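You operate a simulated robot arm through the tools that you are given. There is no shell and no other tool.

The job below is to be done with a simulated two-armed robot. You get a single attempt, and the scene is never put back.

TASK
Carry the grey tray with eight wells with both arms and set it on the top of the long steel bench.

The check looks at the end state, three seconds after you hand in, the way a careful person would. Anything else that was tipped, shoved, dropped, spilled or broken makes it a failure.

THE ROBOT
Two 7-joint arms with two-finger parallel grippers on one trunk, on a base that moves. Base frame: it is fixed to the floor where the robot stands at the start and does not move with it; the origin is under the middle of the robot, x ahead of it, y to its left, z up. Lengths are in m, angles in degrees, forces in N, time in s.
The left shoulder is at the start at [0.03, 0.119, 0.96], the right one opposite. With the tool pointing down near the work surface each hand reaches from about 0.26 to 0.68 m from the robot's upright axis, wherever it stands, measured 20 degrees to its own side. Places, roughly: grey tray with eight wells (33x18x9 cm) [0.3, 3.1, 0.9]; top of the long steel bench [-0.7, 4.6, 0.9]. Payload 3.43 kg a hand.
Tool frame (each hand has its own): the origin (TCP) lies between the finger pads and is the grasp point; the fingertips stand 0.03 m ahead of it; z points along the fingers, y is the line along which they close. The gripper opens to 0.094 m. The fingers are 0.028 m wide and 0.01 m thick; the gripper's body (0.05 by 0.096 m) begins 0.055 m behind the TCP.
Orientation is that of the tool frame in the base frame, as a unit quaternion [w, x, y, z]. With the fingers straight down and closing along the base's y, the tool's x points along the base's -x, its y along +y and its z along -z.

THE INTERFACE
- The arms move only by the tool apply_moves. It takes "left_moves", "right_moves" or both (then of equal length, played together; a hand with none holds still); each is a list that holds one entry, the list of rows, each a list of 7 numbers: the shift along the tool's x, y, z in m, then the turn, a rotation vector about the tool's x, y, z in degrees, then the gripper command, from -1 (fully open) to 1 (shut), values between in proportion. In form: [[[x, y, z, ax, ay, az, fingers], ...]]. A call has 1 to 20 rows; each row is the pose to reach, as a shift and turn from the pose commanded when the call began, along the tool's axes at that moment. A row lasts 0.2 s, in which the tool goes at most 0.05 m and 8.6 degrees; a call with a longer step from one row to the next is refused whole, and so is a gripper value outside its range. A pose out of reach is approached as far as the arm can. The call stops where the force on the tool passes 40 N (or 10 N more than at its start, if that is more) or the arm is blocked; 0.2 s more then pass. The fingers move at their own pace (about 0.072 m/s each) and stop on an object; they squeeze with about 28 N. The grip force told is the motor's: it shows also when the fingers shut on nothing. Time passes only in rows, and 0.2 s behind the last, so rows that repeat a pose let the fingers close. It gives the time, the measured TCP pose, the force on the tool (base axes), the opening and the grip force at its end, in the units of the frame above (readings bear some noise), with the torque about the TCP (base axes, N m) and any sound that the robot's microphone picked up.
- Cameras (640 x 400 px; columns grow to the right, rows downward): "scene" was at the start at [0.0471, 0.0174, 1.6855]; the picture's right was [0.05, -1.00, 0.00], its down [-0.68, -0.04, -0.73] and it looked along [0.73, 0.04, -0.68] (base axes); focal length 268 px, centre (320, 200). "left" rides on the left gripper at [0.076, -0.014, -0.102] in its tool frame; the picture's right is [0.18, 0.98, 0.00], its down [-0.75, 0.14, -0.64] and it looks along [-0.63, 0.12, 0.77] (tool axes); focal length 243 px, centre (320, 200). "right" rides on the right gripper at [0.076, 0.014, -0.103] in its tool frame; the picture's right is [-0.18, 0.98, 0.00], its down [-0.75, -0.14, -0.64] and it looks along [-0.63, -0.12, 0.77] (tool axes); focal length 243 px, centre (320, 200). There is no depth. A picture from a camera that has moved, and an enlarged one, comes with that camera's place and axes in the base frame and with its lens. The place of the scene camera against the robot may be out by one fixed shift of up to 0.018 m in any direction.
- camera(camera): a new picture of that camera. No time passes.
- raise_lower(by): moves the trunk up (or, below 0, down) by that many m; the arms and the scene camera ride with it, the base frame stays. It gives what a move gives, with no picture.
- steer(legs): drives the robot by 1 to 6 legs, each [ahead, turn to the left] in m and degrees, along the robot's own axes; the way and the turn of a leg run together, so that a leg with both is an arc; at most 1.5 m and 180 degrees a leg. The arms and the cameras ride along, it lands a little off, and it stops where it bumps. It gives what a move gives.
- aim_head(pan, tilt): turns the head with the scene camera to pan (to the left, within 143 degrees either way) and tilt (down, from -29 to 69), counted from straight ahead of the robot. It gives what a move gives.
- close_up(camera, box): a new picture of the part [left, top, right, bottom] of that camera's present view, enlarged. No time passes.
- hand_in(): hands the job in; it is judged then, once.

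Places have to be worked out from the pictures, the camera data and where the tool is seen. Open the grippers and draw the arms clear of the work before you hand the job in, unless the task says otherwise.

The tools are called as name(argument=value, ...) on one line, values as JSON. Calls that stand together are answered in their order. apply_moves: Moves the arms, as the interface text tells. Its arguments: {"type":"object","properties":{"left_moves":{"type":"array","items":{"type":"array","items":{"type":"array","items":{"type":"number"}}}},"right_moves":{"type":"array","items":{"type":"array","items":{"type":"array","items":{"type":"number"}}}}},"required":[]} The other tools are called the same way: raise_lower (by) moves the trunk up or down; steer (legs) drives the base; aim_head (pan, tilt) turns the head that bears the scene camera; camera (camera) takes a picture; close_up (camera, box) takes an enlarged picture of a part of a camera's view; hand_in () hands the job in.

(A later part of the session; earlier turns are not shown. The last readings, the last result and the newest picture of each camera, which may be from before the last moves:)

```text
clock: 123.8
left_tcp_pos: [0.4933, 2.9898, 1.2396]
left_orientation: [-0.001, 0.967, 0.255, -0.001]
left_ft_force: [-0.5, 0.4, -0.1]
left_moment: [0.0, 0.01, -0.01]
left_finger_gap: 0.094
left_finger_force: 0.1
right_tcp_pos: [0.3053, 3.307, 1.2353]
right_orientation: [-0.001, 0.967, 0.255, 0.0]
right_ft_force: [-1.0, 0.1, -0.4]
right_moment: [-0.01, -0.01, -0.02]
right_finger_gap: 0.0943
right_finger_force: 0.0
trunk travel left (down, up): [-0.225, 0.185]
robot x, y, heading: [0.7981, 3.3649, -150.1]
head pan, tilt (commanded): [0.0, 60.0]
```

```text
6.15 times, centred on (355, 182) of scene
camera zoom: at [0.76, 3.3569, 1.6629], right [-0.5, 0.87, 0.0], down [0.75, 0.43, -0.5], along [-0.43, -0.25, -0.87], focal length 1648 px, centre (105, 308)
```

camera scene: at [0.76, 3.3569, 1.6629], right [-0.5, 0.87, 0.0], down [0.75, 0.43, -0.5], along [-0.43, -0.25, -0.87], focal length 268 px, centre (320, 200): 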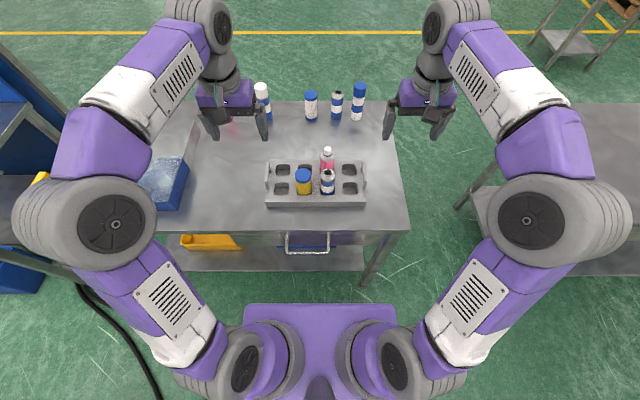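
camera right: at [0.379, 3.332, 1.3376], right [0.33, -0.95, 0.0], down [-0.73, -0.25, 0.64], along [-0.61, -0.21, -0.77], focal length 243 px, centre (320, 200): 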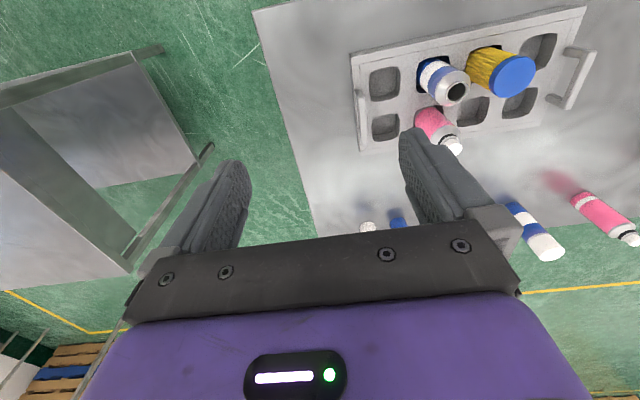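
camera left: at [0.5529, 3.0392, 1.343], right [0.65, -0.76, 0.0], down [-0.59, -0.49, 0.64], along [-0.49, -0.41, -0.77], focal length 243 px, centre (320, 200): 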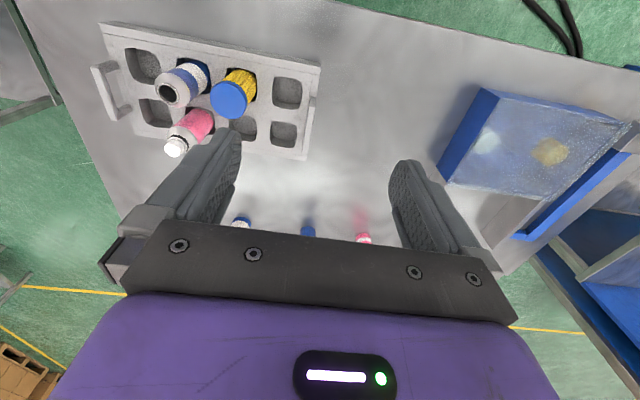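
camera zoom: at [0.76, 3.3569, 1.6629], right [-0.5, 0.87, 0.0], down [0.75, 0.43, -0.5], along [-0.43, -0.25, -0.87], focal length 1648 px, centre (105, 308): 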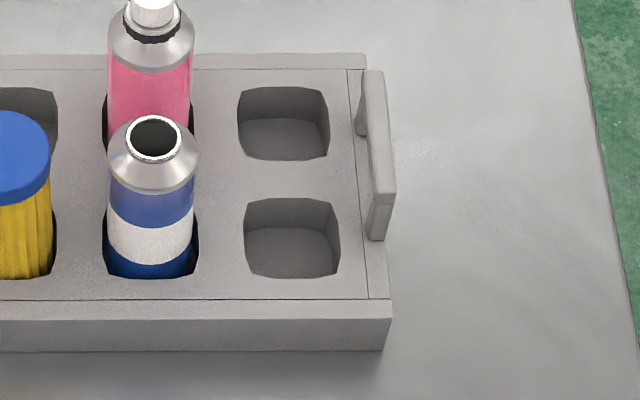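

Triangulating with the wrist cameras: the handle bars run along the tray's width, with bar tops at z≈0.950, tray top ≈0.907, spacing 0.316 m. They sit almost under my hands. I move both hands over the bars and lower to z≈1.06, with the fingers partly closed.

apply_moves(left_moves=[[[-0.032, 0, 0, 0, 0, 0, -0.2], [-0.064, 0, 0, 0, 0, 0, -0.2], [-0.096, 0.0006, 0, 0, 0, 0, -0.2], [-0.096, 0.0006, 0.045, 0, 0, 0, -0.2], [-0.096, 0.0006, 0.09, 0, 0, 0, -0.2], [-0.096, 0.0006, 0.135, 0, 0, 0, -0.2], [-0.096, 0.0006, 0.18, 0, 0, 0, -0.2], [-0.096, 0.0006, 0.18, 0, 0, 0, -0.2]]], right_moves=[[[-0.03, 0.0176, 0, 0, 0, 0, -0.2], [-0.061, 0.035, 0, 0, 0, 0, -0.2], [-0.0911, 0.0527, 0, 0, 0, 0, -0.2], [-0.0911, 0.0527, 0.045, 0, 0, 0, -0.2], [-0.0911, 0.0527, 0.09, 0, 0, 0, -0.2], [-0.0911, 0.0527, 0.135, 0, 0, 0, -0.2], [-0.0911, 0.0527, 0.18, 0, 0, 0, -0.2], [-0.0911, 0.0527, 0.18, 0, 0, 0, -0.2]]])

camera(camera="left")

camera(camera="right")

camera(camera="scene")

```text
clock: 125.6
left_tcp_pos: [0.4126, 2.9433, 1.059]
left_orientation: [0.0, 0.967, 0.255, -0.001]
left_ft_force: [0.0, -1.0, 0.6]
left_moment: [0.02, 0.07, -0.02]
left_finger_gap: 0.0564
left_finger_force: 0.0
right_tcp_pos: [0.2552, 3.2141, 1.0555]
right_orientation: [0.001, 0.967, 0.255, 0.0]
right_ft_force: [-0.5, 0.6, 0.0]
right_moment: [-0.02, 0.03, 0.02]
right_finger_gap: 0.0563
right_finger_force: 0.0
trunk travel left (down, up): [-0.225, 0.185]
robot x, y, heading: [0.7981, 3.3653, -150.0]
head pan, tilt (commanded): [0.0, 60.0]
```

```text
taken
camera left: at [0.4715, 2.9913, 1.1619], right [0.65, -0.76, 0.0], down [-0.58, -0.49, 0.64], along [-0.49, -0.41, -0.77], focal length 243 px, centre (320, 200)
```

left: 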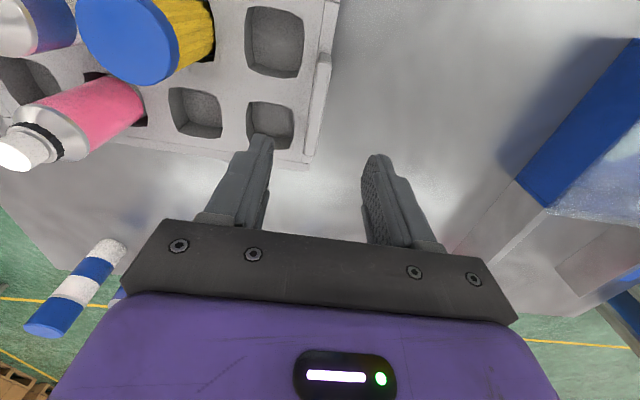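

```text
taken
camera right: at [0.3281, 3.2413, 1.1572], right [0.32, -0.95, 0.0], down [-0.72, -0.25, 0.64], along [-0.61, -0.21, -0.77], focal length 243 px, centre (320, 200)
```

right: 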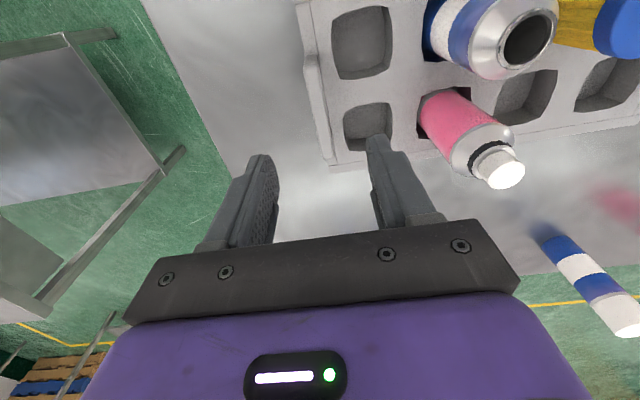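

```text
taken
camera scene: at [0.7607, 3.3573, 1.663], right [-0.5, 0.87, 0.0], down [0.75, 0.43, -0.5], along [-0.43, -0.25, -0.87], focal length 268 px, centre (320, 200)
```

scene: 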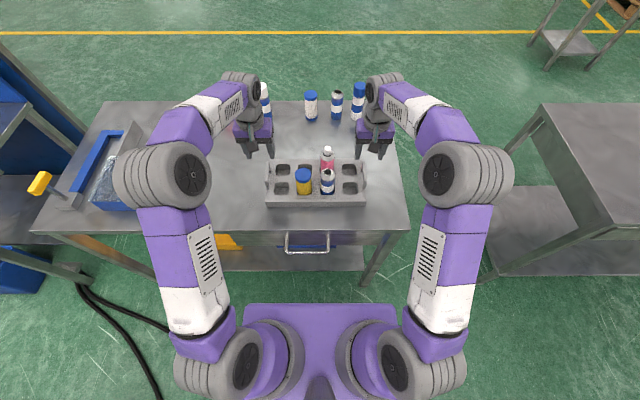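

I zoom in on each bar once more to refine the final descent.

close_up(camera="left", box=[240, 0, 400, 200])

close_up(camera="right", box=[240, 0, 400, 200])

```text
2.00 times, centred on (320, 100) of left
camera zoom: at [0.4715, 2.9913, 1.1619], right [0.65, -0.76, 0.0], down [-0.58, -0.49, 0.64], along [-0.49, -0.41, -0.77], focal length 485 px, centre (320, 400)
```

zoom: 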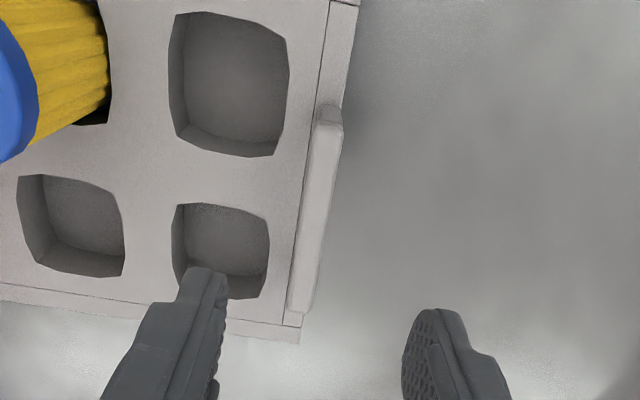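

```text
2.00 times, centred on (320, 100) of right
camera zoom: at [0.3281, 3.2413, 1.1572], right [0.32, -0.95, 0.0], down [-0.72, -0.25, 0.64], along [-0.61, -0.21, -0.77], focal length 485 px, centre (320, 400)
```

zoom: 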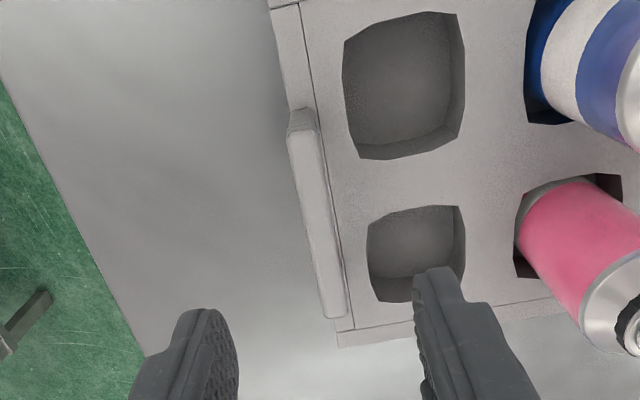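

Both TCPs are within 2.5 mm of the bar centres. I descend so that the TCPs come level with the bar tops (z≈0.948), fingers still open.

apply_moves(left_moves=[[[-0.0014, -0.002, 0.03, 0, 0, 0, -0.2], [-0.0014, -0.002, 0.06, 0, 0, 0, -0.2], [-0.0014, -0.002, 0.085, 0, 0, 0, -0.2], [-0.0014, -0.002, 0.1, 0, 0, 0, -0.2], [-0.0014, -0.002, 0.111, 0, 0, 0, -0.2], [-0.0014, -0.002, 0.111, 0, 0, 0, -0.2]]], right_moves=[[[-0.0014, -0.001, 0.03, 0, 0, 0, -0.2], [-0.0014, -0.001, 0.058, 0, 0, 0, -0.2], [-0.0014, -0.001, 0.082, 0, 0, 0, -0.2], [-0.0014, -0.001, 0.097, 0, 0, 0, -0.2], [-0.0014, -0.001, 0.1075, 0, 0, 0, -0.2], [-0.0014, -0.001, 0.1075, 0, 0, 0, -0.2]]])

camera(camera="left")

camera(camera="right")

close_up(camera="scene", box=[220, 110, 420, 235])

```text
clock: 127.0
left_tcp_pos: [0.4096, 2.9432, 0.9476]
left_orientation: [0.0, 0.967, 0.256, 0.0]
left_ft_force: [-0.5, -0.1, 0.3]
left_moment: [-0.01, 0.0, 0.01]
left_finger_gap: 0.0565
left_finger_force: 0.0
right_tcp_pos: [0.251, 3.2145, 0.9484]
right_orientation: [0.001, 0.967, 0.256, 0.0]
right_ft_force: [0.0, -0.5, -0.5]
right_moment: [-0.03, 0.02, -0.02]
right_finger_gap: 0.0566
right_finger_force: 0.1
trunk travel left (down, up): [-0.225, 0.185]
robot x, y, heading: [0.7988, 3.3604, -150.4]
head pan, tilt (commanded): [0.0, 60.0]
```

```text
taken
camera left: at [0.468, 2.9922, 1.0515], right [0.65, -0.76, 0.0], down [-0.59, -0.49, 0.64], along [-0.49, -0.41, -0.77], focal length 243 px, centre (320, 200)
```

left: 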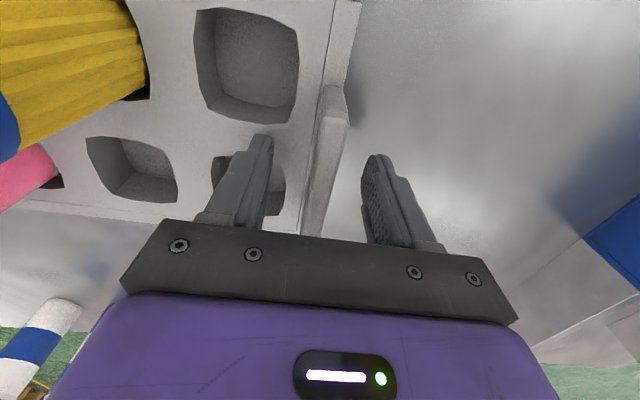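

```text
taken
camera right: at [0.3243, 3.2417, 1.0506], right [0.32, -0.95, 0.0], down [-0.73, -0.25, 0.64], along [-0.61, -0.21, -0.77], focal length 243 px, centre (320, 200)
```

right: 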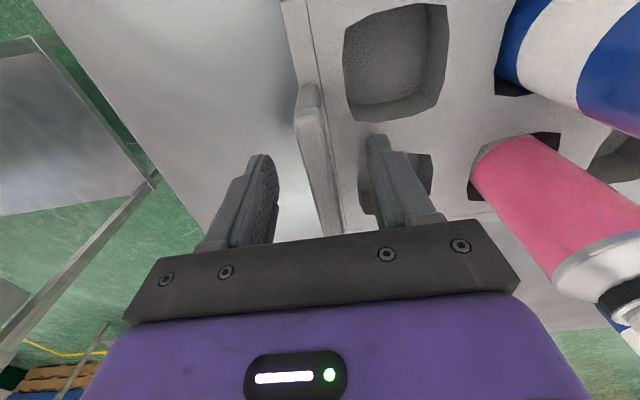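

```text
3.20 times, centred on (320, 172) of scene
camera zoom: at [0.7601, 3.3569, 1.6629], right [-0.5, 0.87, 0.0], down [0.75, 0.43, -0.5], along [-0.43, -0.25, -0.87], focal length 857 px, centre (320, 288)
```

zoom: 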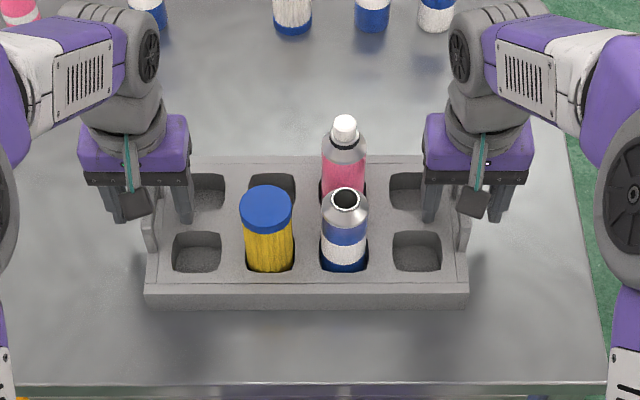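

The fingers straddle both bars with the tips clear of the tray top. I close both grippers on the bars.

apply_moves(left_moves=[[[0, 0, 0, 0, 0, 0, 0.3], [0, 0, 0, 0, 0, 0, 1], [0, 0, 0, 0, 0, 0, 1], [0, 0, 0, 0, 0, 0, 1], [0, 0, 0, 0, 0, 0, 1], [0, 0, 0, 0, 0, 0, 1]]], right_moves=[[[0, 0, 0, 0, 0, 0, 0.3], [0, 0, 0, 0, 0, 0, 1], [0, 0, 0, 0, 0, 0, 1], [0, 0, 0, 0, 0, 0, 1], [0, 0, 0, 0, 0, 0, 1], [0, 0, 0, 0, 0, 0, 1]]])

camera(camera="left")

camera(camera="right")

```text
clock: 128.4
left_tcp_pos: [0.4088, 2.9439, 0.9485]
left_orientation: [-0.002, 0.967, 0.255, 0.0]
left_ft_force: [-10.6, 14.7, 0.6]
left_moment: [-0.07, -0.18, 0.37]
left_finger_gap: 0.0162
left_finger_force: 28.0
right_tcp_pos: [0.252, 3.2144, 0.9478]
right_orientation: [0.002, 0.967, 0.256, -0.001]
right_ft_force: [11.4, -14.4, -1.1]
right_moment: [0.1, 0.06, 0.2]
right_finger_gap: 0.0165
right_finger_force: 28.0
trunk travel left (down, up): [-0.225, 0.185]
robot x, y, heading: [0.7959, 3.362, -150.1]
head pan, tilt (commanded): [0.0, 60.0]
```

```text
taken
camera left: at [0.467, 2.9933, 1.0517], right [0.64, -0.77, 0.0], down [-0.59, -0.5, 0.64], along [-0.49, -0.41, -0.77], focal length 243 px, centre (320, 200)
```

left: 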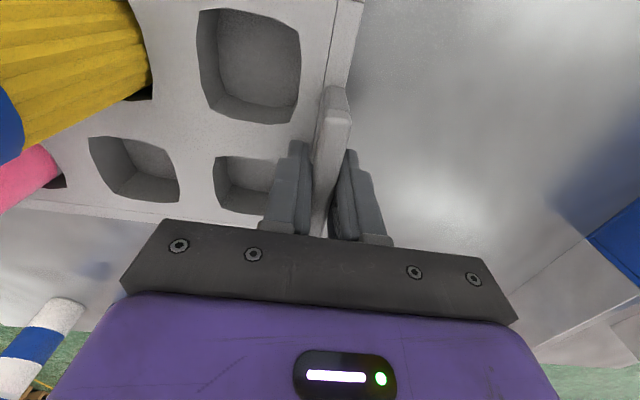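

```text
taken
camera right: at [0.3248, 3.2402, 1.0508], right [0.33, -0.95, 0.0], down [-0.73, -0.25, 0.64], along [-0.61, -0.21, -0.77], focal length 243 px, centre (320, 200)
```

right: 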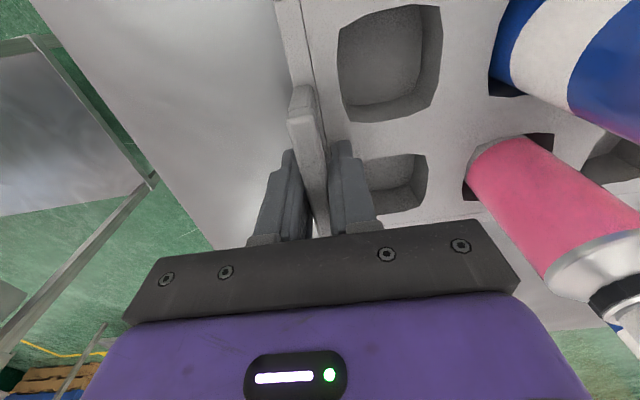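

Both grips hold the 16 mm bars at 28 N, but the hands pull outward on the tray by about 18 N. I ease them together by 1.5 mm each before lifting.

apply_moves(left_moves=[[[0, -0.0008, 0, 0, 0, 0, 1], [0, -0.0015, 0, 0, 0, 0, 1], [0, -0.0015, 0, 0, 0, 0, 1]]], right_moves=[[[0, 0.0008, 0, 0, 0, 0, 1], [0, 0.0015, 0, 0, 0, 0, 1], [0, 0.0015, 0, 0, 0, 0, 1]]])

```text
clock: 129.2
left_tcp_pos: [0.4075, 2.9448, 0.9493]
left_orientation: [0.001, 0.967, 0.256, 0.0]
left_ft_force: [-8.7, 13.6, -0.3]
left_moment: [-0.16, 0.04, 0.25]
left_finger_gap: 0.016
left_finger_force: 27.5
right_tcp_pos: [0.2504, 3.2144, 0.9481]
right_orientation: [0.0, 0.967, 0.256, -0.001]
right_ft_force: [9.1, -11.1, 4.5]
right_moment: [0.33, -0.39, 0.29]
right_finger_gap: 0.016
right_finger_force: 28.4
trunk travel left (down, up): [-0.225, 0.185]
robot x, y, heading: [0.7954, 3.3669, -150.2]
head pan, tilt (commanded): [0.0, 60.0]
```

The pull dropped only slightly (to about 15 N), so I ease in a further 3 mm each.

apply_moves(left_moves=[[[0, -0.001, 0, 0, 0, 0, 1], [0, -0.002, 0, 0, 0, 0, 1], [0, -0.003, 0, 0, 0, 0, 1], [0, -0.003, 0, 0, 0, 0, 1]]], right_moves=[[[0, 0.001, 0, 0, 0, 0, 1], [0, 0.002, 0, 0, 0, 0, 1], [0, 0.003, 0, 0, 0, 0, 1], [0, 0.003, 0, 0, 0, 0, 1]]])

```text
clock: 130.2
left_tcp_pos: [0.4081, 2.9445, 0.9501]
left_orientation: [0.002, 0.966, 0.257, 0.0]
left_ft_force: [1.1, -6.3, -0.8]
left_moment: [0.09, -0.04, 0.19]
left_finger_gap: 0.0164
left_finger_force: 28.8
right_tcp_pos: [0.2516, 3.2139, 0.9478]
right_orientation: [-0.002, 0.967, 0.254, -0.001]
right_ft_force: [-1.2, 9.2, 13.0]
right_moment: [-0.05, -0.16, 0.42]
right_finger_gap: 0.0163
right_finger_force: 28.3
trunk travel left (down, up): [-0.225, 0.185]
robot x, y, heading: [0.7978, 3.362, -149.9]
head pan, tilt (commanded): [0.0, 60.0]
```

The internal force is small now. I lift both hands together slowly by 3 cm, watching the grip and forces.

apply_moves(left_moves=[[[0, 0.0005, -0.004, 0, 0, 0, 1], [0, 0.0005, -0.01, 0, 0, 0, 1], [0, 0.0005, -0.016, 0, 0, 0, 1], [0, 0.0005, -0.023, 0, 0, 0, 1], [0, 0.0005, -0.03, 0, 0, 0, 1], [0, 0.0005, -0.03, 0, 0, 0, 1]]], right_moves=[[[0, -0.0005, -0.004, 0, 0, 0, 1], [0, -0.0005, -0.01, 0, 0, 0, 1], [0, -0.0005, -0.016, 0, 0, 0, 1], [0, -0.0005, -0.023, 0, 0, 0, 1], [0, -0.0005, -0.03, 0, 0, 0, 1], [0, -0.0005, -0.03, 0, 0, 0, 1]]])

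camera(camera="scene")

camera(camera="left")

camera(camera="right")

```text
clock: 131.6
left_tcp_pos: [0.4074, 2.9434, 0.9793]
left_orientation: [0.001, 0.967, 0.256, 0.0]
left_ft_force: [10.0, -18.8, -3.0]
left_moment: [0.11, 0.21, 0.05]
left_finger_gap: 0.0165
left_finger_force: 28.1
right_tcp_pos: [0.2525, 3.2144, 0.9781]
right_orientation: [-0.002, 0.967, 0.254, 0.0]
right_ft_force: [-10.8, 19.5, -3.2]
right_moment: [-0.14, -0.22, 0.23]
right_finger_gap: 0.0164
right_finger_force: 28.1
trunk travel left (down, up): [-0.225, 0.185]
robot x, y, heading: [0.8001, 3.3644, -150.1]
head pan, tilt (commanded): [0.0, 60.0]
```

```text
taken
camera scene: at [0.7592, 3.3563, 1.6628], right [-0.5, 0.87, 0.0], down [0.75, 0.43, -0.5], along [-0.43, -0.25, -0.87], focal length 268 px, centre (320, 200)
```

scene: 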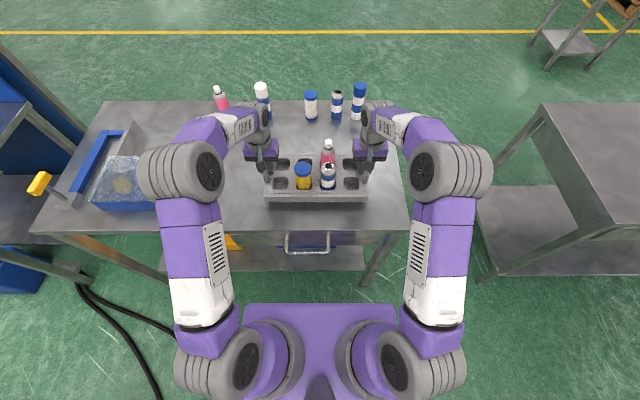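

```text
taken
camera left: at [0.4656, 2.9936, 1.0816], right [0.65, -0.76, 0.0], down [-0.59, -0.49, 0.64], along [-0.49, -0.42, -0.77], focal length 243 px, centre (320, 200)
```

left: 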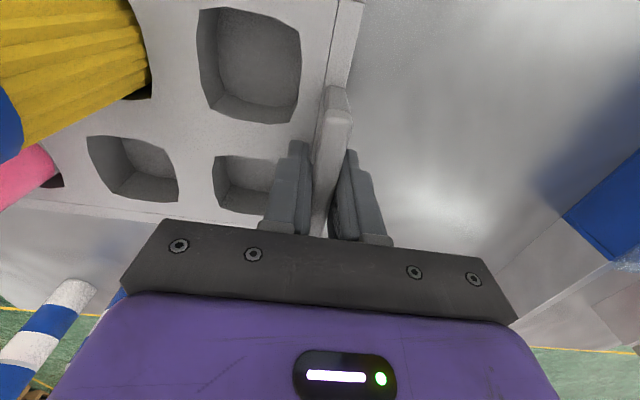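

```text
taken
camera right: at [0.325, 3.2392, 1.0805], right [0.32, -0.95, 0.0], down [-0.73, -0.25, 0.64], along [-0.61, -0.21, -0.77], focal length 243 px, centre (320, 200)
```

right: 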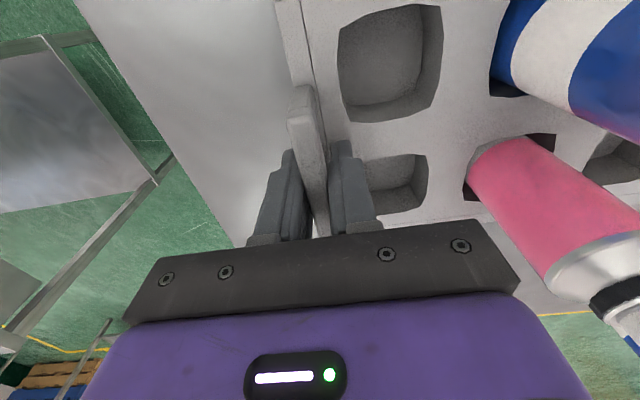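

The tray is off the table, level, with about 3 N of weight per hand; the hands squeeze it inward with ~21 N. I ease out 1.5 mm each and lift 2 cm more.

apply_moves(left_moves=[[[0, 0.0008, 0, 0, 0, 0, 1], [0, 0.0015, -0.005, 0, 0, 0, 1], [0, 0.0015, -0.012, 0, 0, 0, 1], [0, 0.0015, -0.02, 0, 0, 0, 1], [0, 0.0015, -0.02, 0, 0, 0, 1]]], right_moves=[[[0, -0.0008, 0, 0, 0, 0, 1], [0, -0.0015, -0.005, 0, 0, 0, 1], [0, -0.0015, -0.012, 0, 0, 0, 1], [0, -0.0015, -0.02, 0, 0, 0, 1], [0, -0.0015, -0.02, 0, 0, 0, 1]]])

```text
clock: 132.8
left_tcp_pos: [0.407, 2.9455, 0.9982]
left_orientation: [0.002, 0.967, 0.256, 0.0]
left_ft_force: [6.8, -16.6, -3.2]
left_moment: [-0.09, 0.39, 0.37]
left_finger_gap: 0.0166
left_finger_force: 28.0
right_tcp_pos: [0.2486, 3.214, 0.9966]
right_orientation: [-0.001, 0.967, 0.255, 0.001]
right_ft_force: [-7.3, 17.2, -2.7]
right_moment: [0.07, -0.35, 0.5]
right_finger_gap: 0.0163
right_finger_force: 28.3
trunk travel left (down, up): [-0.225, 0.185]
robot x, y, heading: [0.8009, 3.3598, -150.1]
head pan, tilt (commanded): [0.0, 60.0]
```

The squeeze fell to ~18 N; I ease out another 2 mm each.

apply_moves(left_moves=[[[0, 0.001, 0, 0, 0, 0, 1], [0, 0.002, 0, 0, 0, 0, 1], [0, 0.002, 0, 0, 0, 0, 1]]], right_moves=[[[0, -0.001, 0, 0, 0, 0, 1], [0, -0.002, 0, 0, 0, 0, 1], [0, -0.002, 0, 0, 0, 0, 1]]])

```text
clock: 133.6
left_tcp_pos: [0.408, 2.9453, 0.9989]
left_orientation: [-0.001, 0.967, 0.255, -0.001]
left_ft_force: [1.7, -8.3, -2.8]
left_moment: [-0.06, 0.06, 0.37]
left_finger_gap: 0.016
left_finger_force: 27.2
right_tcp_pos: [0.2496, 3.2143, 0.9977]
right_orientation: [0.001, 0.967, 0.255, 0.001]
right_ft_force: [-1.6, 8.8, -2.9]
right_moment: [-0.04, -0.08, 0.3]
right_finger_gap: 0.0162
right_finger_force: 28.0
trunk travel left (down, up): [-0.225, 0.185]
robot x, y, heading: [0.799, 3.3644, -150.2]
head pan, tilt (commanded): [0.0, 60.0]
```

The internal force is now small and the weight is shared evenly. I raise the trunk 8 cm for clearance before backing off.

raise_lower(by=0.08)

camera(camera="scene")

```text
clock: 134.8
left_tcp_pos: [0.4079, 2.9455, 1.0802]
left_orientation: [-0.001, 0.967, 0.256, 0.0]
left_ft_force: [-2.7, -0.2, -2.8]
left_moment: [0.01, -0.27, 0.38]
left_finger_gap: 0.0161
left_finger_force: 28.5
right_tcp_pos: [0.2506, 3.2142, 1.0775]
right_orientation: [0.001, 0.967, 0.255, -0.001]
right_ft_force: [1.6, 0.4, -3.4]
right_moment: [-0.17, 0.18, 0.3]
right_finger_gap: 0.0158
right_finger_force: 28.1
trunk travel left (down, up): [-0.305, 0.105]
robot x, y, heading: [0.7946, 3.359, -150.1]
head pan, tilt (commanded): [0.0, 60.0]
```

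```text
taken
camera scene: at [0.759, 3.3563, 1.7427], right [-0.5, 0.87, 0.0], down [0.75, 0.43, -0.5], along [-0.43, -0.25, -0.87], focal length 268 px, centre (320, 200)
```

scene: 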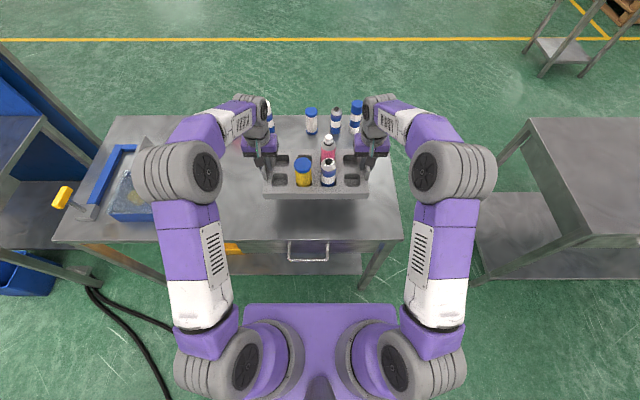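

The tray hangs level with its three containers standing. I back away from the table 0.38 m and check the load.

steer(legs=[[-0.38, 0]])

camera(camera="scene")

```text
clock: 137.2
left_tcp_pos: [0.7318, 3.1297, 1.0785]
left_orientation: [-0.001, 0.966, 0.257, 0.0]
left_ft_force: [-7.7, 11.5, -2.8]
left_moment: [-0.18, -0.01, 0.36]
left_finger_gap: 0.0164
left_finger_force: 28.4
right_tcp_pos: [0.5738, 3.3971, 1.0774]
right_orientation: [0.001, 0.966, 0.258, 0.0]
right_ft_force: [8.5, -10.2, -1.7]
right_moment: [0.06, -0.02, 0.3]
right_finger_gap: 0.0164
right_finger_force: 27.9
trunk travel left (down, up): [-0.305, 0.105]
robot x, y, heading: [1.1182, 3.5454, -150.0]
head pan, tilt (commanded): [0.0, 60.0]
```

```text
taken
camera scene: at [1.0817, 3.5421, 1.7429], right [-0.5, 0.86, 0.0], down [0.75, 0.43, -0.5], along [-0.43, -0.25, -0.87], focal length 268 px, centre (320, 200)
```

scene: 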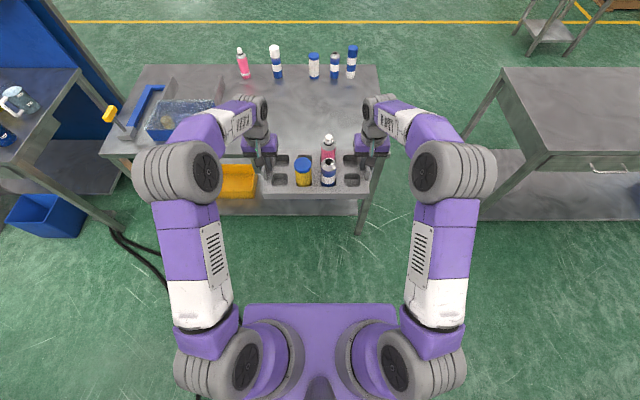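

The load rode well. Now I turn right 90° to run along the lane toward the bench.

steer(legs=[[0, -90]])

aim_head(pan=30, tilt=35)

camera(camera="scene")

```text
clock: 141.4
left_tcp_pos: [0.6997, 3.9349, 1.0783]
left_orientation: [-0.001, 0.866, -0.501, 0.0]
left_ft_force: [0.1, 2.5, -3.3]
left_moment: [-0.18, -0.02, 0.36]
left_finger_gap: 0.0164
left_finger_force: 27.7
right_tcp_pos: [0.9682, 4.0934, 1.0774]
right_orientation: [0.001, 0.866, -0.5, 0.0]
right_ft_force: [-0.3, -2.2, -2.9]
right_moment: [0.11, 0.09, 0.29]
right_finger_gap: 0.0161
right_finger_force: 27.7
trunk travel left (down, up): [-0.305, 0.105]
robot x, y, heading: [1.1175, 3.5503, 119.8]
head pan, tilt (commanded): [0.0, 60.0]
```

```text
clock: 142.3
left_tcp_pos: [0.6997, 3.9362, 1.0793]
left_orientation: [-0.001, 0.866, -0.501, 0.0]
left_ft_force: [-0.9, 2.3, -2.5]
left_moment: [-0.09, 0.06, 0.36]
left_finger_gap: 0.0163
left_finger_force: 28.2
right_tcp_pos: [0.9688, 4.0935, 1.0784]
right_orientation: [0.001, 0.866, -0.501, 0.0]
right_ft_force: [-1.0, -1.2, -2.3]
right_moment: [0.06, 0.05, 0.24]
right_finger_gap: 0.0163
right_finger_force: 28.0
trunk travel left (down, up): [-0.305, 0.105]
robot x, y, heading: [1.123, 3.5507, 120.1]
head pan, tilt (commanded): [30.0, 35.0]
```

```text
taken
camera scene: at [1.0519, 3.5791, 1.7771], right [0.5, 0.87, 0.0], down [0.5, -0.29, -0.82], along [-0.71, 0.41, -0.57], focal length 268 px, centre (320, 200)
```

scene: 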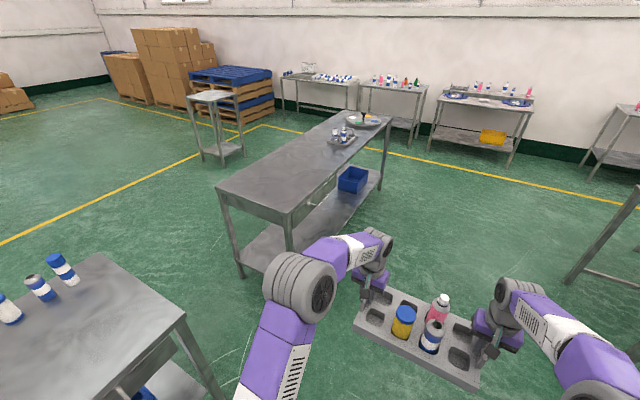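

The bench's near half is clear (from u≈3.5 to the small rack ≈1 m further). I drive 1.45 m along the lane and turn left 90° to face the free part.

steer(legs=[[1.45, 0], [0, 90]])

aim_head(pan=0, tilt=50)

camera(camera="scene")

```text
clock: 153.2
left_tcp_pos: [0.0108, 4.3561, 1.0783]
left_orientation: [0.0, 0.966, 0.257, 0.0]
left_ft_force: [-1.2, -0.1, -3.0]
left_moment: [-0.11, 0.06, 0.28]
left_finger_gap: 0.0163
left_finger_force: 28.0
right_tcp_pos: [-0.1469, 4.6265, 1.0771]
right_orientation: [0.001, 0.966, 0.257, 0.001]
right_ft_force: [1.6, 0.7, -2.4]
right_moment: [0.06, -0.1, 0.26]
right_finger_gap: 0.0159
right_finger_force: 28.2
trunk travel left (down, up): [-0.305, 0.105]
robot x, y, heading: [0.3999, 4.7753, -149.8]
head pan, tilt (commanded): [30.0, 35.0]
```

```text
clock: 154.2
left_tcp_pos: [0.011, 4.3566, 1.0792]
left_orientation: [0.0, 0.967, 0.257, -0.001]
left_ft_force: [-1.7, 0.3, -2.6]
left_moment: [-0.02, -0.1, 0.31]
left_finger_gap: 0.0163
left_finger_force: 27.8
right_tcp_pos: [-0.1478, 4.6253, 1.0777]
right_orientation: [0.001, 0.966, 0.258, 0.001]
right_ft_force: [1.4, 0.9, -3.3]
right_moment: [-0.04, 0.07, 0.25]
right_finger_gap: 0.0161
right_finger_force: 28.1
trunk travel left (down, up): [-0.305, 0.105]
robot x, y, heading: [0.4004, 4.7796, -149.7]
head pan, tilt (commanded): [0.0, 50.0]
```

```text
taken
camera scene: at [0.3526, 4.7646, 1.7554], right [-0.5, 0.87, 0.0], down [0.66, 0.38, -0.64], along [-0.56, -0.32, -0.77], focal length 268 px, centre (320, 200)
```

scene: 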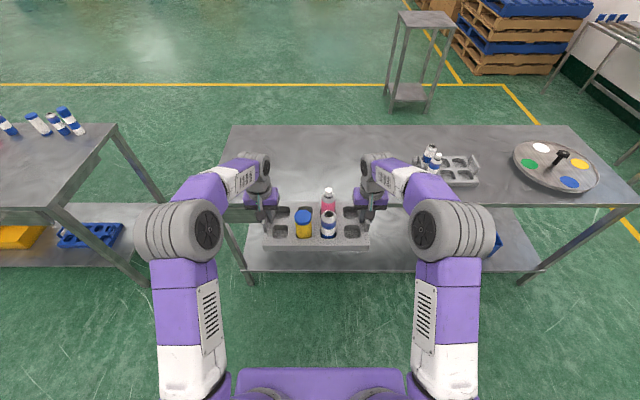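

I'm square to the bench with its near edge ≈0.75 m from my axis; rack and bowl stay well to the right. I drive 0.34 m forward, the tray still about 12 cm above the bench top.

steer(legs=[[0.34, 0]])

aim_head(pan=0, tilt=60)

camera(camera="scene")

camera(camera="left")

camera(camera="right")

```text
clock: 156.4
left_tcp_pos: [-0.2857, 4.1881, 1.0795]
left_orientation: [-0.001, 0.967, 0.256, 0.001]
left_ft_force: [-1.6, -1.4, -2.7]
left_moment: [-0.1, 0.01, 0.31]
left_finger_gap: 0.0161
left_finger_force: 28.0
right_tcp_pos: [-0.443, 4.4576, 1.0767]
right_orientation: [0.001, 0.967, 0.256, 0.001]
right_ft_force: [1.9, 0.5, -3.3]
right_moment: [0.03, -0.03, 0.2]
right_finger_gap: 0.0158
right_finger_force: 27.7
trunk travel left (down, up): [-0.305, 0.105]
robot x, y, heading: [0.1059, 4.6049, -150.3]
head pan, tilt (commanded): [0.0, 50.0]
```

```text
clock: 157.1
left_tcp_pos: [-0.2847, 4.1881, 1.0798]
left_orientation: [-0.001, 0.967, 0.256, 0.0]
left_ft_force: [-1.3, -0.4, -2.7]
left_moment: [-0.04, -0.11, 0.35]
left_finger_gap: 0.0164
left_finger_force: 27.9
right_tcp_pos: [-0.4434, 4.4574, 1.0769]
right_orientation: [0.001, 0.966, 0.257, 0.001]
right_ft_force: [1.2, 0.9, -2.6]
right_moment: [-0.12, 0.08, 0.23]
right_finger_gap: 0.0163
right_finger_force: 28.4
trunk travel left (down, up): [-0.305, 0.105]
robot x, y, heading: [0.1039, 4.6051, -150.4]
head pan, tilt (commanded): [0.0, 60.0]
```

```text
taken
camera scene: at [0.0664, 4.6, 1.7429], right [-0.5, 0.87, 0.0], down [0.75, 0.43, -0.5], along [-0.43, -0.25, -0.87], focal length 268 px, centre (320, 200)
```

scene: 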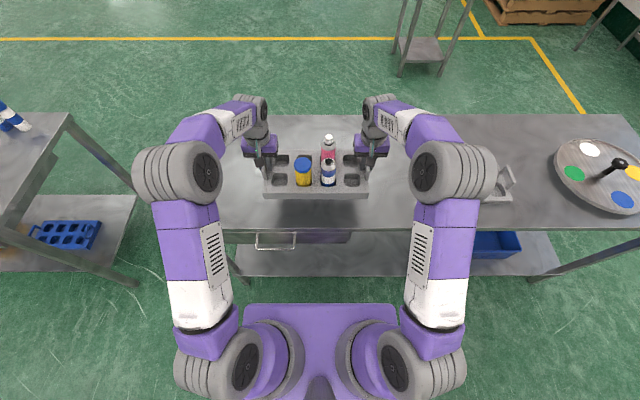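

```text
taken
camera left: at [-0.2265, 4.2372, 1.1815], right [0.65, -0.76, 0.0], down [-0.59, -0.5, 0.64], along [-0.49, -0.41, -0.77], focal length 243 px, centre (320, 200)
```

left: 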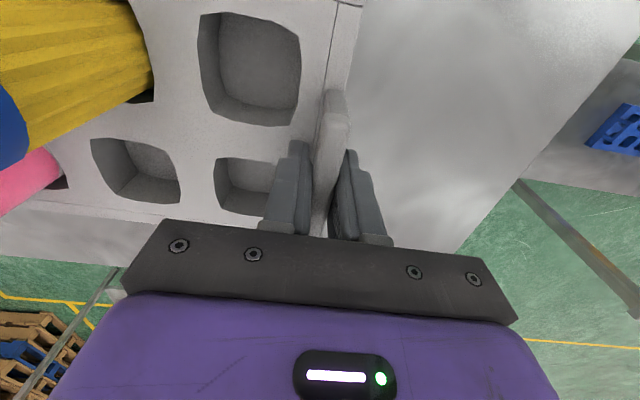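

```text
taken
camera right: at [-0.3688, 4.4835, 1.1793], right [0.33, -0.95, 0.0], down [-0.73, -0.25, 0.64], along [-0.61, -0.21, -0.77], focal length 243 px, centre (320, 200)
```

right: 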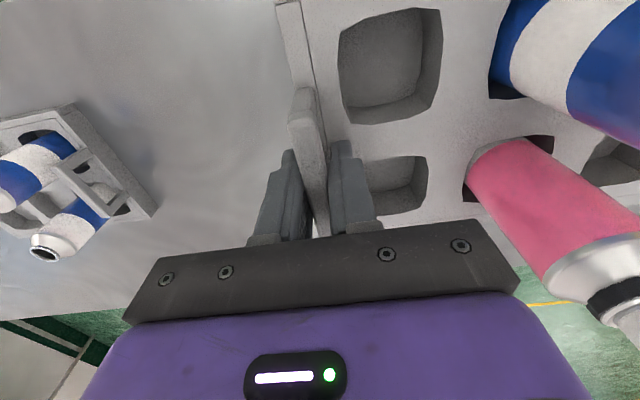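

The tray is over the bench; its near side is only ~4 cm inside the edge, so I go 4 cm further forward. That still leaves me no closer than I stood at the first table.

steer(legs=[[0.04, 0]])

camera(camera="scene")

```text
clock: 158.0
left_tcp_pos: [-0.3206, 4.1687, 1.0781]
left_orientation: [-0.001, 0.967, 0.255, 0.0]
left_ft_force: [-1.9, -1.3, -3.1]
left_moment: [-0.03, -0.01, 0.34]
left_finger_gap: 0.0161
left_finger_force: 28.4
right_tcp_pos: [-0.4763, 4.4375, 1.0758]
right_orientation: [0.0, 0.967, 0.257, 0.002]
right_ft_force: [1.8, 0.4, -3.6]
right_moment: [-0.02, -0.06, 0.19]
right_finger_gap: 0.016
right_finger_force: 28.2
trunk travel left (down, up): [-0.305, 0.105]
robot x, y, heading: [0.0711, 4.5869, -150.4]
head pan, tilt (commanded): [0.0, 60.0]
```

```text
taken
camera scene: at [0.0312, 4.5798, 1.7429], right [-0.5, 0.87, 0.0], down [0.75, 0.43, -0.5], along [-0.43, -0.25, -0.87], focal length 268 px, centre (320, 200)
```

scene: 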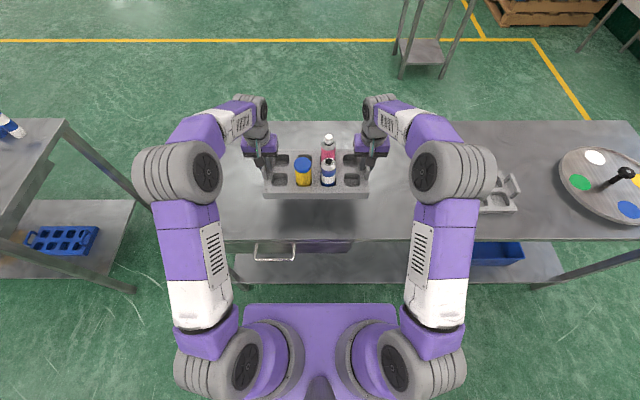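

The tray now sits well inside the bench outline. I lower the trunk by 7 cm first and then look at the remaining gap.

raise_lower(by=-0.07)

close_up(camera="scene", box=[220, 110, 420, 250])

camera(camera="scene")

```text
clock: 159.1
left_tcp_pos: [-0.3188, 4.1684, 1.0092]
left_orientation: [-0.001, 0.967, 0.255, 0.0]
left_ft_force: [-1.8, -0.1, -2.5]
left_moment: [-0.05, -0.1, 0.31]
left_finger_gap: 0.0163
left_finger_force: 27.4
right_tcp_pos: [-0.4763, 4.4388, 1.0069]
right_orientation: [0.0, 0.966, 0.257, 0.001]
right_ft_force: [1.7, 0.5, -2.2]
right_moment: [-0.05, -0.02, 0.22]
right_finger_gap: 0.016
right_finger_force: 28.5
trunk travel left (down, up): [-0.235, 0.175]
robot x, y, heading: [0.0714, 4.5868, -149.9]
head pan, tilt (commanded): [0.0, 60.0]
```

```text
2.86 times, centred on (320, 180) of scene
camera zoom: at [0.0321, 4.5803, 1.673], right [-0.5, 0.87, 0.0], down [0.75, 0.43, -0.5], along [-0.43, -0.25, -0.87], focal length 765 px, centre (320, 257)
```

zoom: 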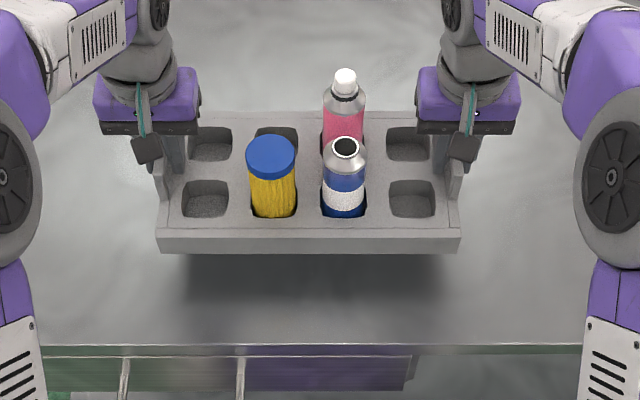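

```text
taken
camera scene: at [0.0321, 4.5803, 1.673], right [-0.5, 0.87, 0.0], down [0.75, 0.43, -0.5], along [-0.43, -0.25, -0.87], focal length 268 px, centre (320, 200)
```

scene: 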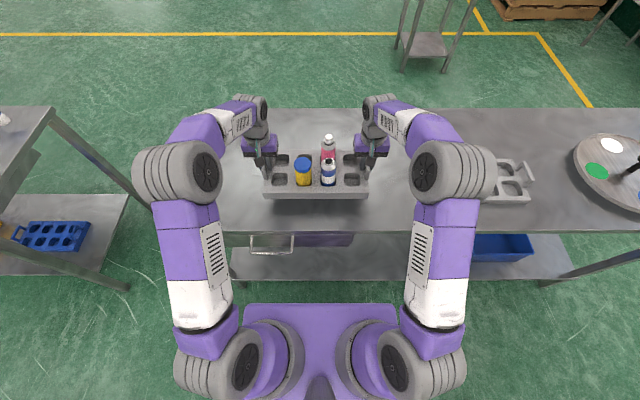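

The soft shadow below suggests a gap of several cm still. I lower with the arms by 3.5 cm and check forces.

apply_moves(left_moves=[[[0, 0, 0.008, 0, 0, 0, 1], [0, 0, 0.017, 0, 0, 0, 1], [0, 0, 0.026, 0, 0, 0, 1], [0, 0, 0.035, 0, 0, 0, 1], [0, 0, 0.035, 0, 0, 0, 1]]], right_moves=[[[0, 0, 0.008, 0, 0, 0, 1], [0, 0, 0.017, 0, 0, 0, 1], [0, 0, 0.026, 0, 0, 0, 1], [0, 0, 0.035, 0, 0, 0, 1], [0, 0, 0.035, 0, 0, 0, 1]]])

close_up(camera="scene", box=[220, 110, 420, 250])

```text
clock: 160.3
left_tcp_pos: [-0.3191, 4.1682, 0.9726]
left_orientation: [-0.001, 0.967, 0.255, 0.0]
left_ft_force: [1.0, -2.9, -4.0]
left_moment: [0.06, -0.06, 0.14]
left_finger_gap: 0.0163
left_finger_force: 28.3
right_tcp_pos: [-0.4763, 4.4376, 0.9729]
right_orientation: [0.0, 0.967, 0.256, 0.001]
right_ft_force: [-0.6, 2.6, -2.5]
right_moment: [-0.05, 0.09, 0.11]
right_finger_gap: 0.0163
right_finger_force: 27.7
trunk travel left (down, up): [-0.235, 0.175]
robot x, y, heading: [0.0698, 4.5894, -150.1]
head pan, tilt (commanded): [0.0, 60.0]
```

```text
2.86 times, centred on (320, 180) of scene
camera zoom: at [0.0322, 4.5804, 1.6729], right [-0.5, 0.87, 0.0], down [0.75, 0.43, -0.5], along [-0.43, -0.25, -0.87], focal length 765 px, centre (320, 257)
```

zoom: 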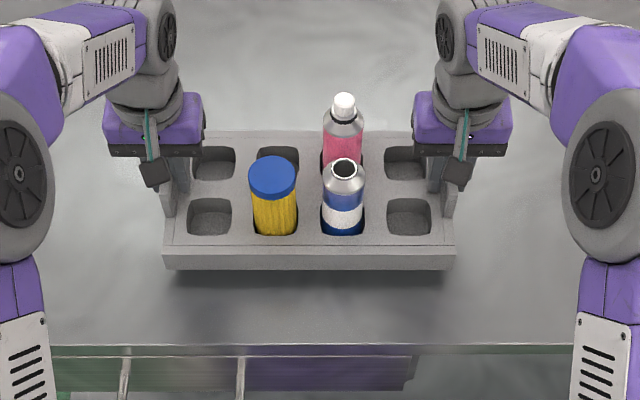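

It's still hanging free (about −3 N each), and the shadow is nearer. I lower a further 1.2 cm in small steps.

apply_moves(left_moves=[[[0, 0, 0.004, 0, 0, 0, 1], [0, 0, 0.008, 0, 0, 0, 1], [0, 0, 0.012, 0, 0, 0, 1], [0, 0, 0.012, 0, 0, 0, 1]]], right_moves=[[[0, 0, 0.004, 0, 0, 0, 1], [0, 0, 0.008, 0, 0, 0, 1], [0, 0, 0.012, 0, 0, 0, 1], [0, 0, 0.012, 0, 0, 0, 1]]])

close_up(camera="scene", box=[240, 160, 400, 230])

```text
clock: 161.3
left_tcp_pos: [-0.3191, 4.1669, 0.9617]
left_orientation: [-0.001, 0.967, 0.255, 0.0]
left_ft_force: [-0.8, -3.1, -1.6]
left_moment: [0.01, -0.06, 0.22]
left_finger_gap: 0.0161
left_finger_force: 28.2
right_tcp_pos: [-0.4758, 4.437, 0.96]
right_orientation: [0.001, 0.967, 0.256, 0.001]
right_ft_force: [-0.2, 3.1, -2.4]
right_moment: [-0.07, 0.04, 0.18]
right_finger_gap: 0.0164
right_finger_force: 28.3
trunk travel left (down, up): [-0.235, 0.175]
robot x, y, heading: [0.0675, 4.5813, -150.0]
head pan, tilt (commanded): [0.0, 60.0]
```

```text
4.00 times, centred on (320, 195) of scene
camera zoom: at [0.0321, 4.5803, 1.6729], right [-0.5, 0.87, 0.0], down [0.75, 0.43, -0.5], along [-0.43, -0.25, -0.87], focal length 1071 px, centre (320, 220)
```

zoom: 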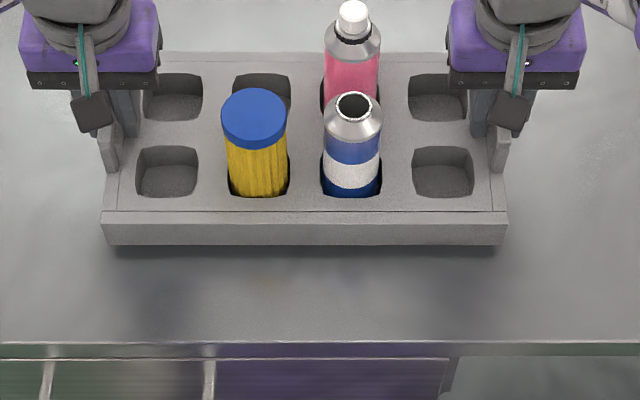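

The shadow is now thin, so contact is close. I go down 6 mm more in 2 mm steps.

apply_moves(left_moves=[[[0, 0, 0.002, 0, 0, 0, 1], [0, 0, 0.004, 0, 0, 0, 1], [0, 0, 0.006, 0, 0, 0, 1], [0, 0, 0.006, 0, 0, 0, 1]]], right_moves=[[[0, 0, 0.002, 0, 0, 0, 1], [0, 0, 0.004, 0, 0, 0, 1], [0, 0, 0.006, 0, 0, 0, 1], [0, 0, 0.006, 0, 0, 0, 1]]])

```text
clock: 162.3
left_tcp_pos: [-0.3196, 4.1682, 0.956]
left_orientation: [-0.001, 0.967, 0.255, 0.0]
left_ft_force: [-0.4, -3.8, -3.3]
left_moment: [-0.04, -0.05, 0.37]
left_finger_gap: 0.0161
left_finger_force: 28.1
right_tcp_pos: [-0.4772, 4.4381, 0.9539]
right_orientation: [0.0, 0.966, 0.257, 0.001]
right_ft_force: [-0.3, 3.0, -2.9]
right_moment: [-0.09, -0.03, 0.3]
right_finger_gap: 0.0163
right_finger_force: 27.9
trunk travel left (down, up): [-0.235, 0.175]
robot x, y, heading: [0.0685, 4.5863, -150.1]
head pan, tilt (commanded): [0.0, 60.0]
```

No contact yet (still about −3 N each). I go on another 6 mm in 2 mm steps.

apply_moves(left_moves=[[[0, 0, 0.002, 0, 0, 0, 1], [0, 0, 0.004, 0, 0, 0, 1], [0, 0, 0.006, 0, 0, 0, 1], [0, 0, 0.006, 0, 0, 0, 1]]], right_moves=[[[0, 0, 0.002, 0, 0, 0, 1], [0, 0, 0.004, 0, 0, 0, 1], [0, 0, 0.006, 0, 0, 0, 1], [0, 0, 0.006, 0, 0, 0, 1]]])

close_up(camera="scene", box=[240, 160, 400, 230])

```text
clock: 163.3
left_tcp_pos: [-0.3193, 4.1686, 0.9494]
left_orientation: [-0.001, 0.967, 0.255, -0.001]
left_ft_force: [-0.6, -4.2, -2.9]
left_moment: [-0.11, 0.18, 0.32]
left_finger_gap: 0.0161
left_finger_force: 28.2
right_tcp_pos: [-0.4753, 4.4379, 0.948]
right_orientation: [0.001, 0.966, 0.257, 0.001]
right_ft_force: [-0.2, 4.3, -0.5]
right_moment: [-0.02, -0.04, 0.23]
right_finger_gap: 0.016
right_finger_force: 28.3
trunk travel left (down, up): [-0.235, 0.175]
robot x, y, heading: [0.0727, 4.5847, -150.2]
head pan, tilt (commanded): [0.0, 60.0]
```

```text
4.00 times, centred on (320, 195) of scene
camera zoom: at [0.0322, 4.5804, 1.6729], right [-0.5, 0.87, 0.0], down [0.75, 0.43, -0.5], along [-0.43, -0.25, -0.87], focal length 1071 px, centre (320, 220)
```

zoom: 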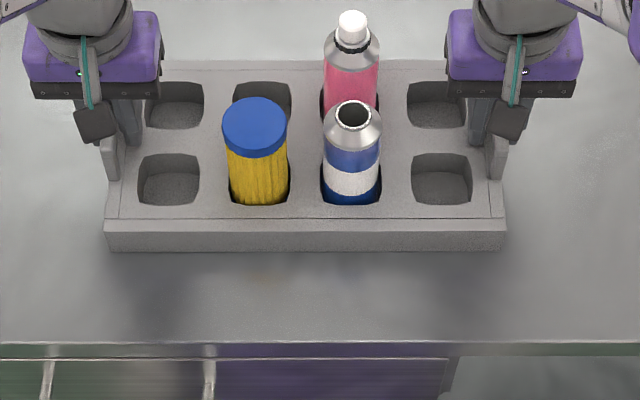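

The right side's load dropped to −0.5 N, so contact is beginning there. I lower 3 mm more in 1 mm steps.

apply_moves(left_moves=[[[0, 0, 0.001, 0, 0, 0, 1], [0, 0, 0.002, 0, 0, 0, 1], [0, 0, 0.003, 0, 0, 0, 1], [0, 0, 0.003, 0, 0, 0, 1]]], right_moves=[[[0, 0, 0.001, 0, 0, 0, 1], [0, 0, 0.002, 0, 0, 0, 1], [0, 0, 0.003, 0, 0, 0, 1], [0, 0, 0.003, 0, 0, 0, 1]]])

```text
clock: 164.3
left_tcp_pos: [-0.3184, 4.168, 0.9487]
left_orientation: [-0.001, 0.967, 0.256, -0.003]
left_ft_force: [-3.8, -7.9, 10.9]
left_moment: [0.37, -0.64, 0.32]
left_finger_gap: 0.016
left_finger_force: 28.3
right_tcp_pos: [-0.4759, 4.4387, 0.9482]
right_orientation: [0.002, 0.967, 0.257, -0.002]
right_ft_force: [-2.5, 2.2, 24.4]
right_moment: [0.24, -0.32, 0.26]
right_finger_gap: 0.0162
right_finger_force: 28.2
trunk travel left (down, up): [-0.235, 0.175]
robot x, y, heading: [0.075, 4.5835, -150.2]
head pan, tilt (commanded): [0.0, 60.0]
```

Firm contact: the tray rests on the bench (+11 N left, +24 N right). I relax upward about 2 mm to nearly zero the press before letting go.

apply_moves(left_moves=[[[0, 0, -0.001, 0, 0, 0, 1], [0, 0, -0.0018, 0, 0, 0, 1], [0, 0, -0.0018, 0, 0, 0, 1]]], right_moves=[[[0, 0, -0.0012, 0, 0, 0, 1], [0, 0, -0.0023, 0, 0, 0, 1], [0, 0, -0.0023, 0, 0, 0, 1]]])

close_up(camera="scene", box=[240, 160, 400, 230])

```text
clock: 165.1
left_tcp_pos: [-0.3183, 4.1688, 0.9485]
left_orientation: [-0.001, 0.967, 0.256, -0.001]
left_ft_force: [1.0, -5.8, 4.9]
left_moment: [-0.38, 0.66, 0.32]
left_finger_gap: 0.0164
left_finger_force: 27.7
right_tcp_pos: [-0.4752, 4.4383, 0.9476]
right_orientation: [0.002, 0.967, 0.256, -0.003]
right_ft_force: [-8.1, -1.0, 19.4]
right_moment: [-0.24, 0.44, 0.28]
right_finger_gap: 0.0163
right_finger_force: 27.8
trunk travel left (down, up): [-0.235, 0.175]
robot x, y, heading: [0.0721, 4.5847, -150.2]
head pan, tilt (commanded): [0.0, 60.0]
```

```text
4.00 times, centred on (320, 195) of scene
camera zoom: at [0.034, 4.5805, 1.6729], right [-0.5, 0.87, 0.0], down [0.75, 0.43, -0.5], along [-0.43, -0.25, -0.87], focal length 1071 px, centre (320, 220)
```

zoom: 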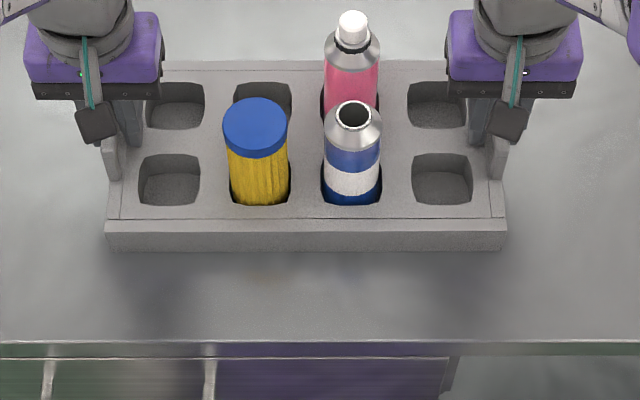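

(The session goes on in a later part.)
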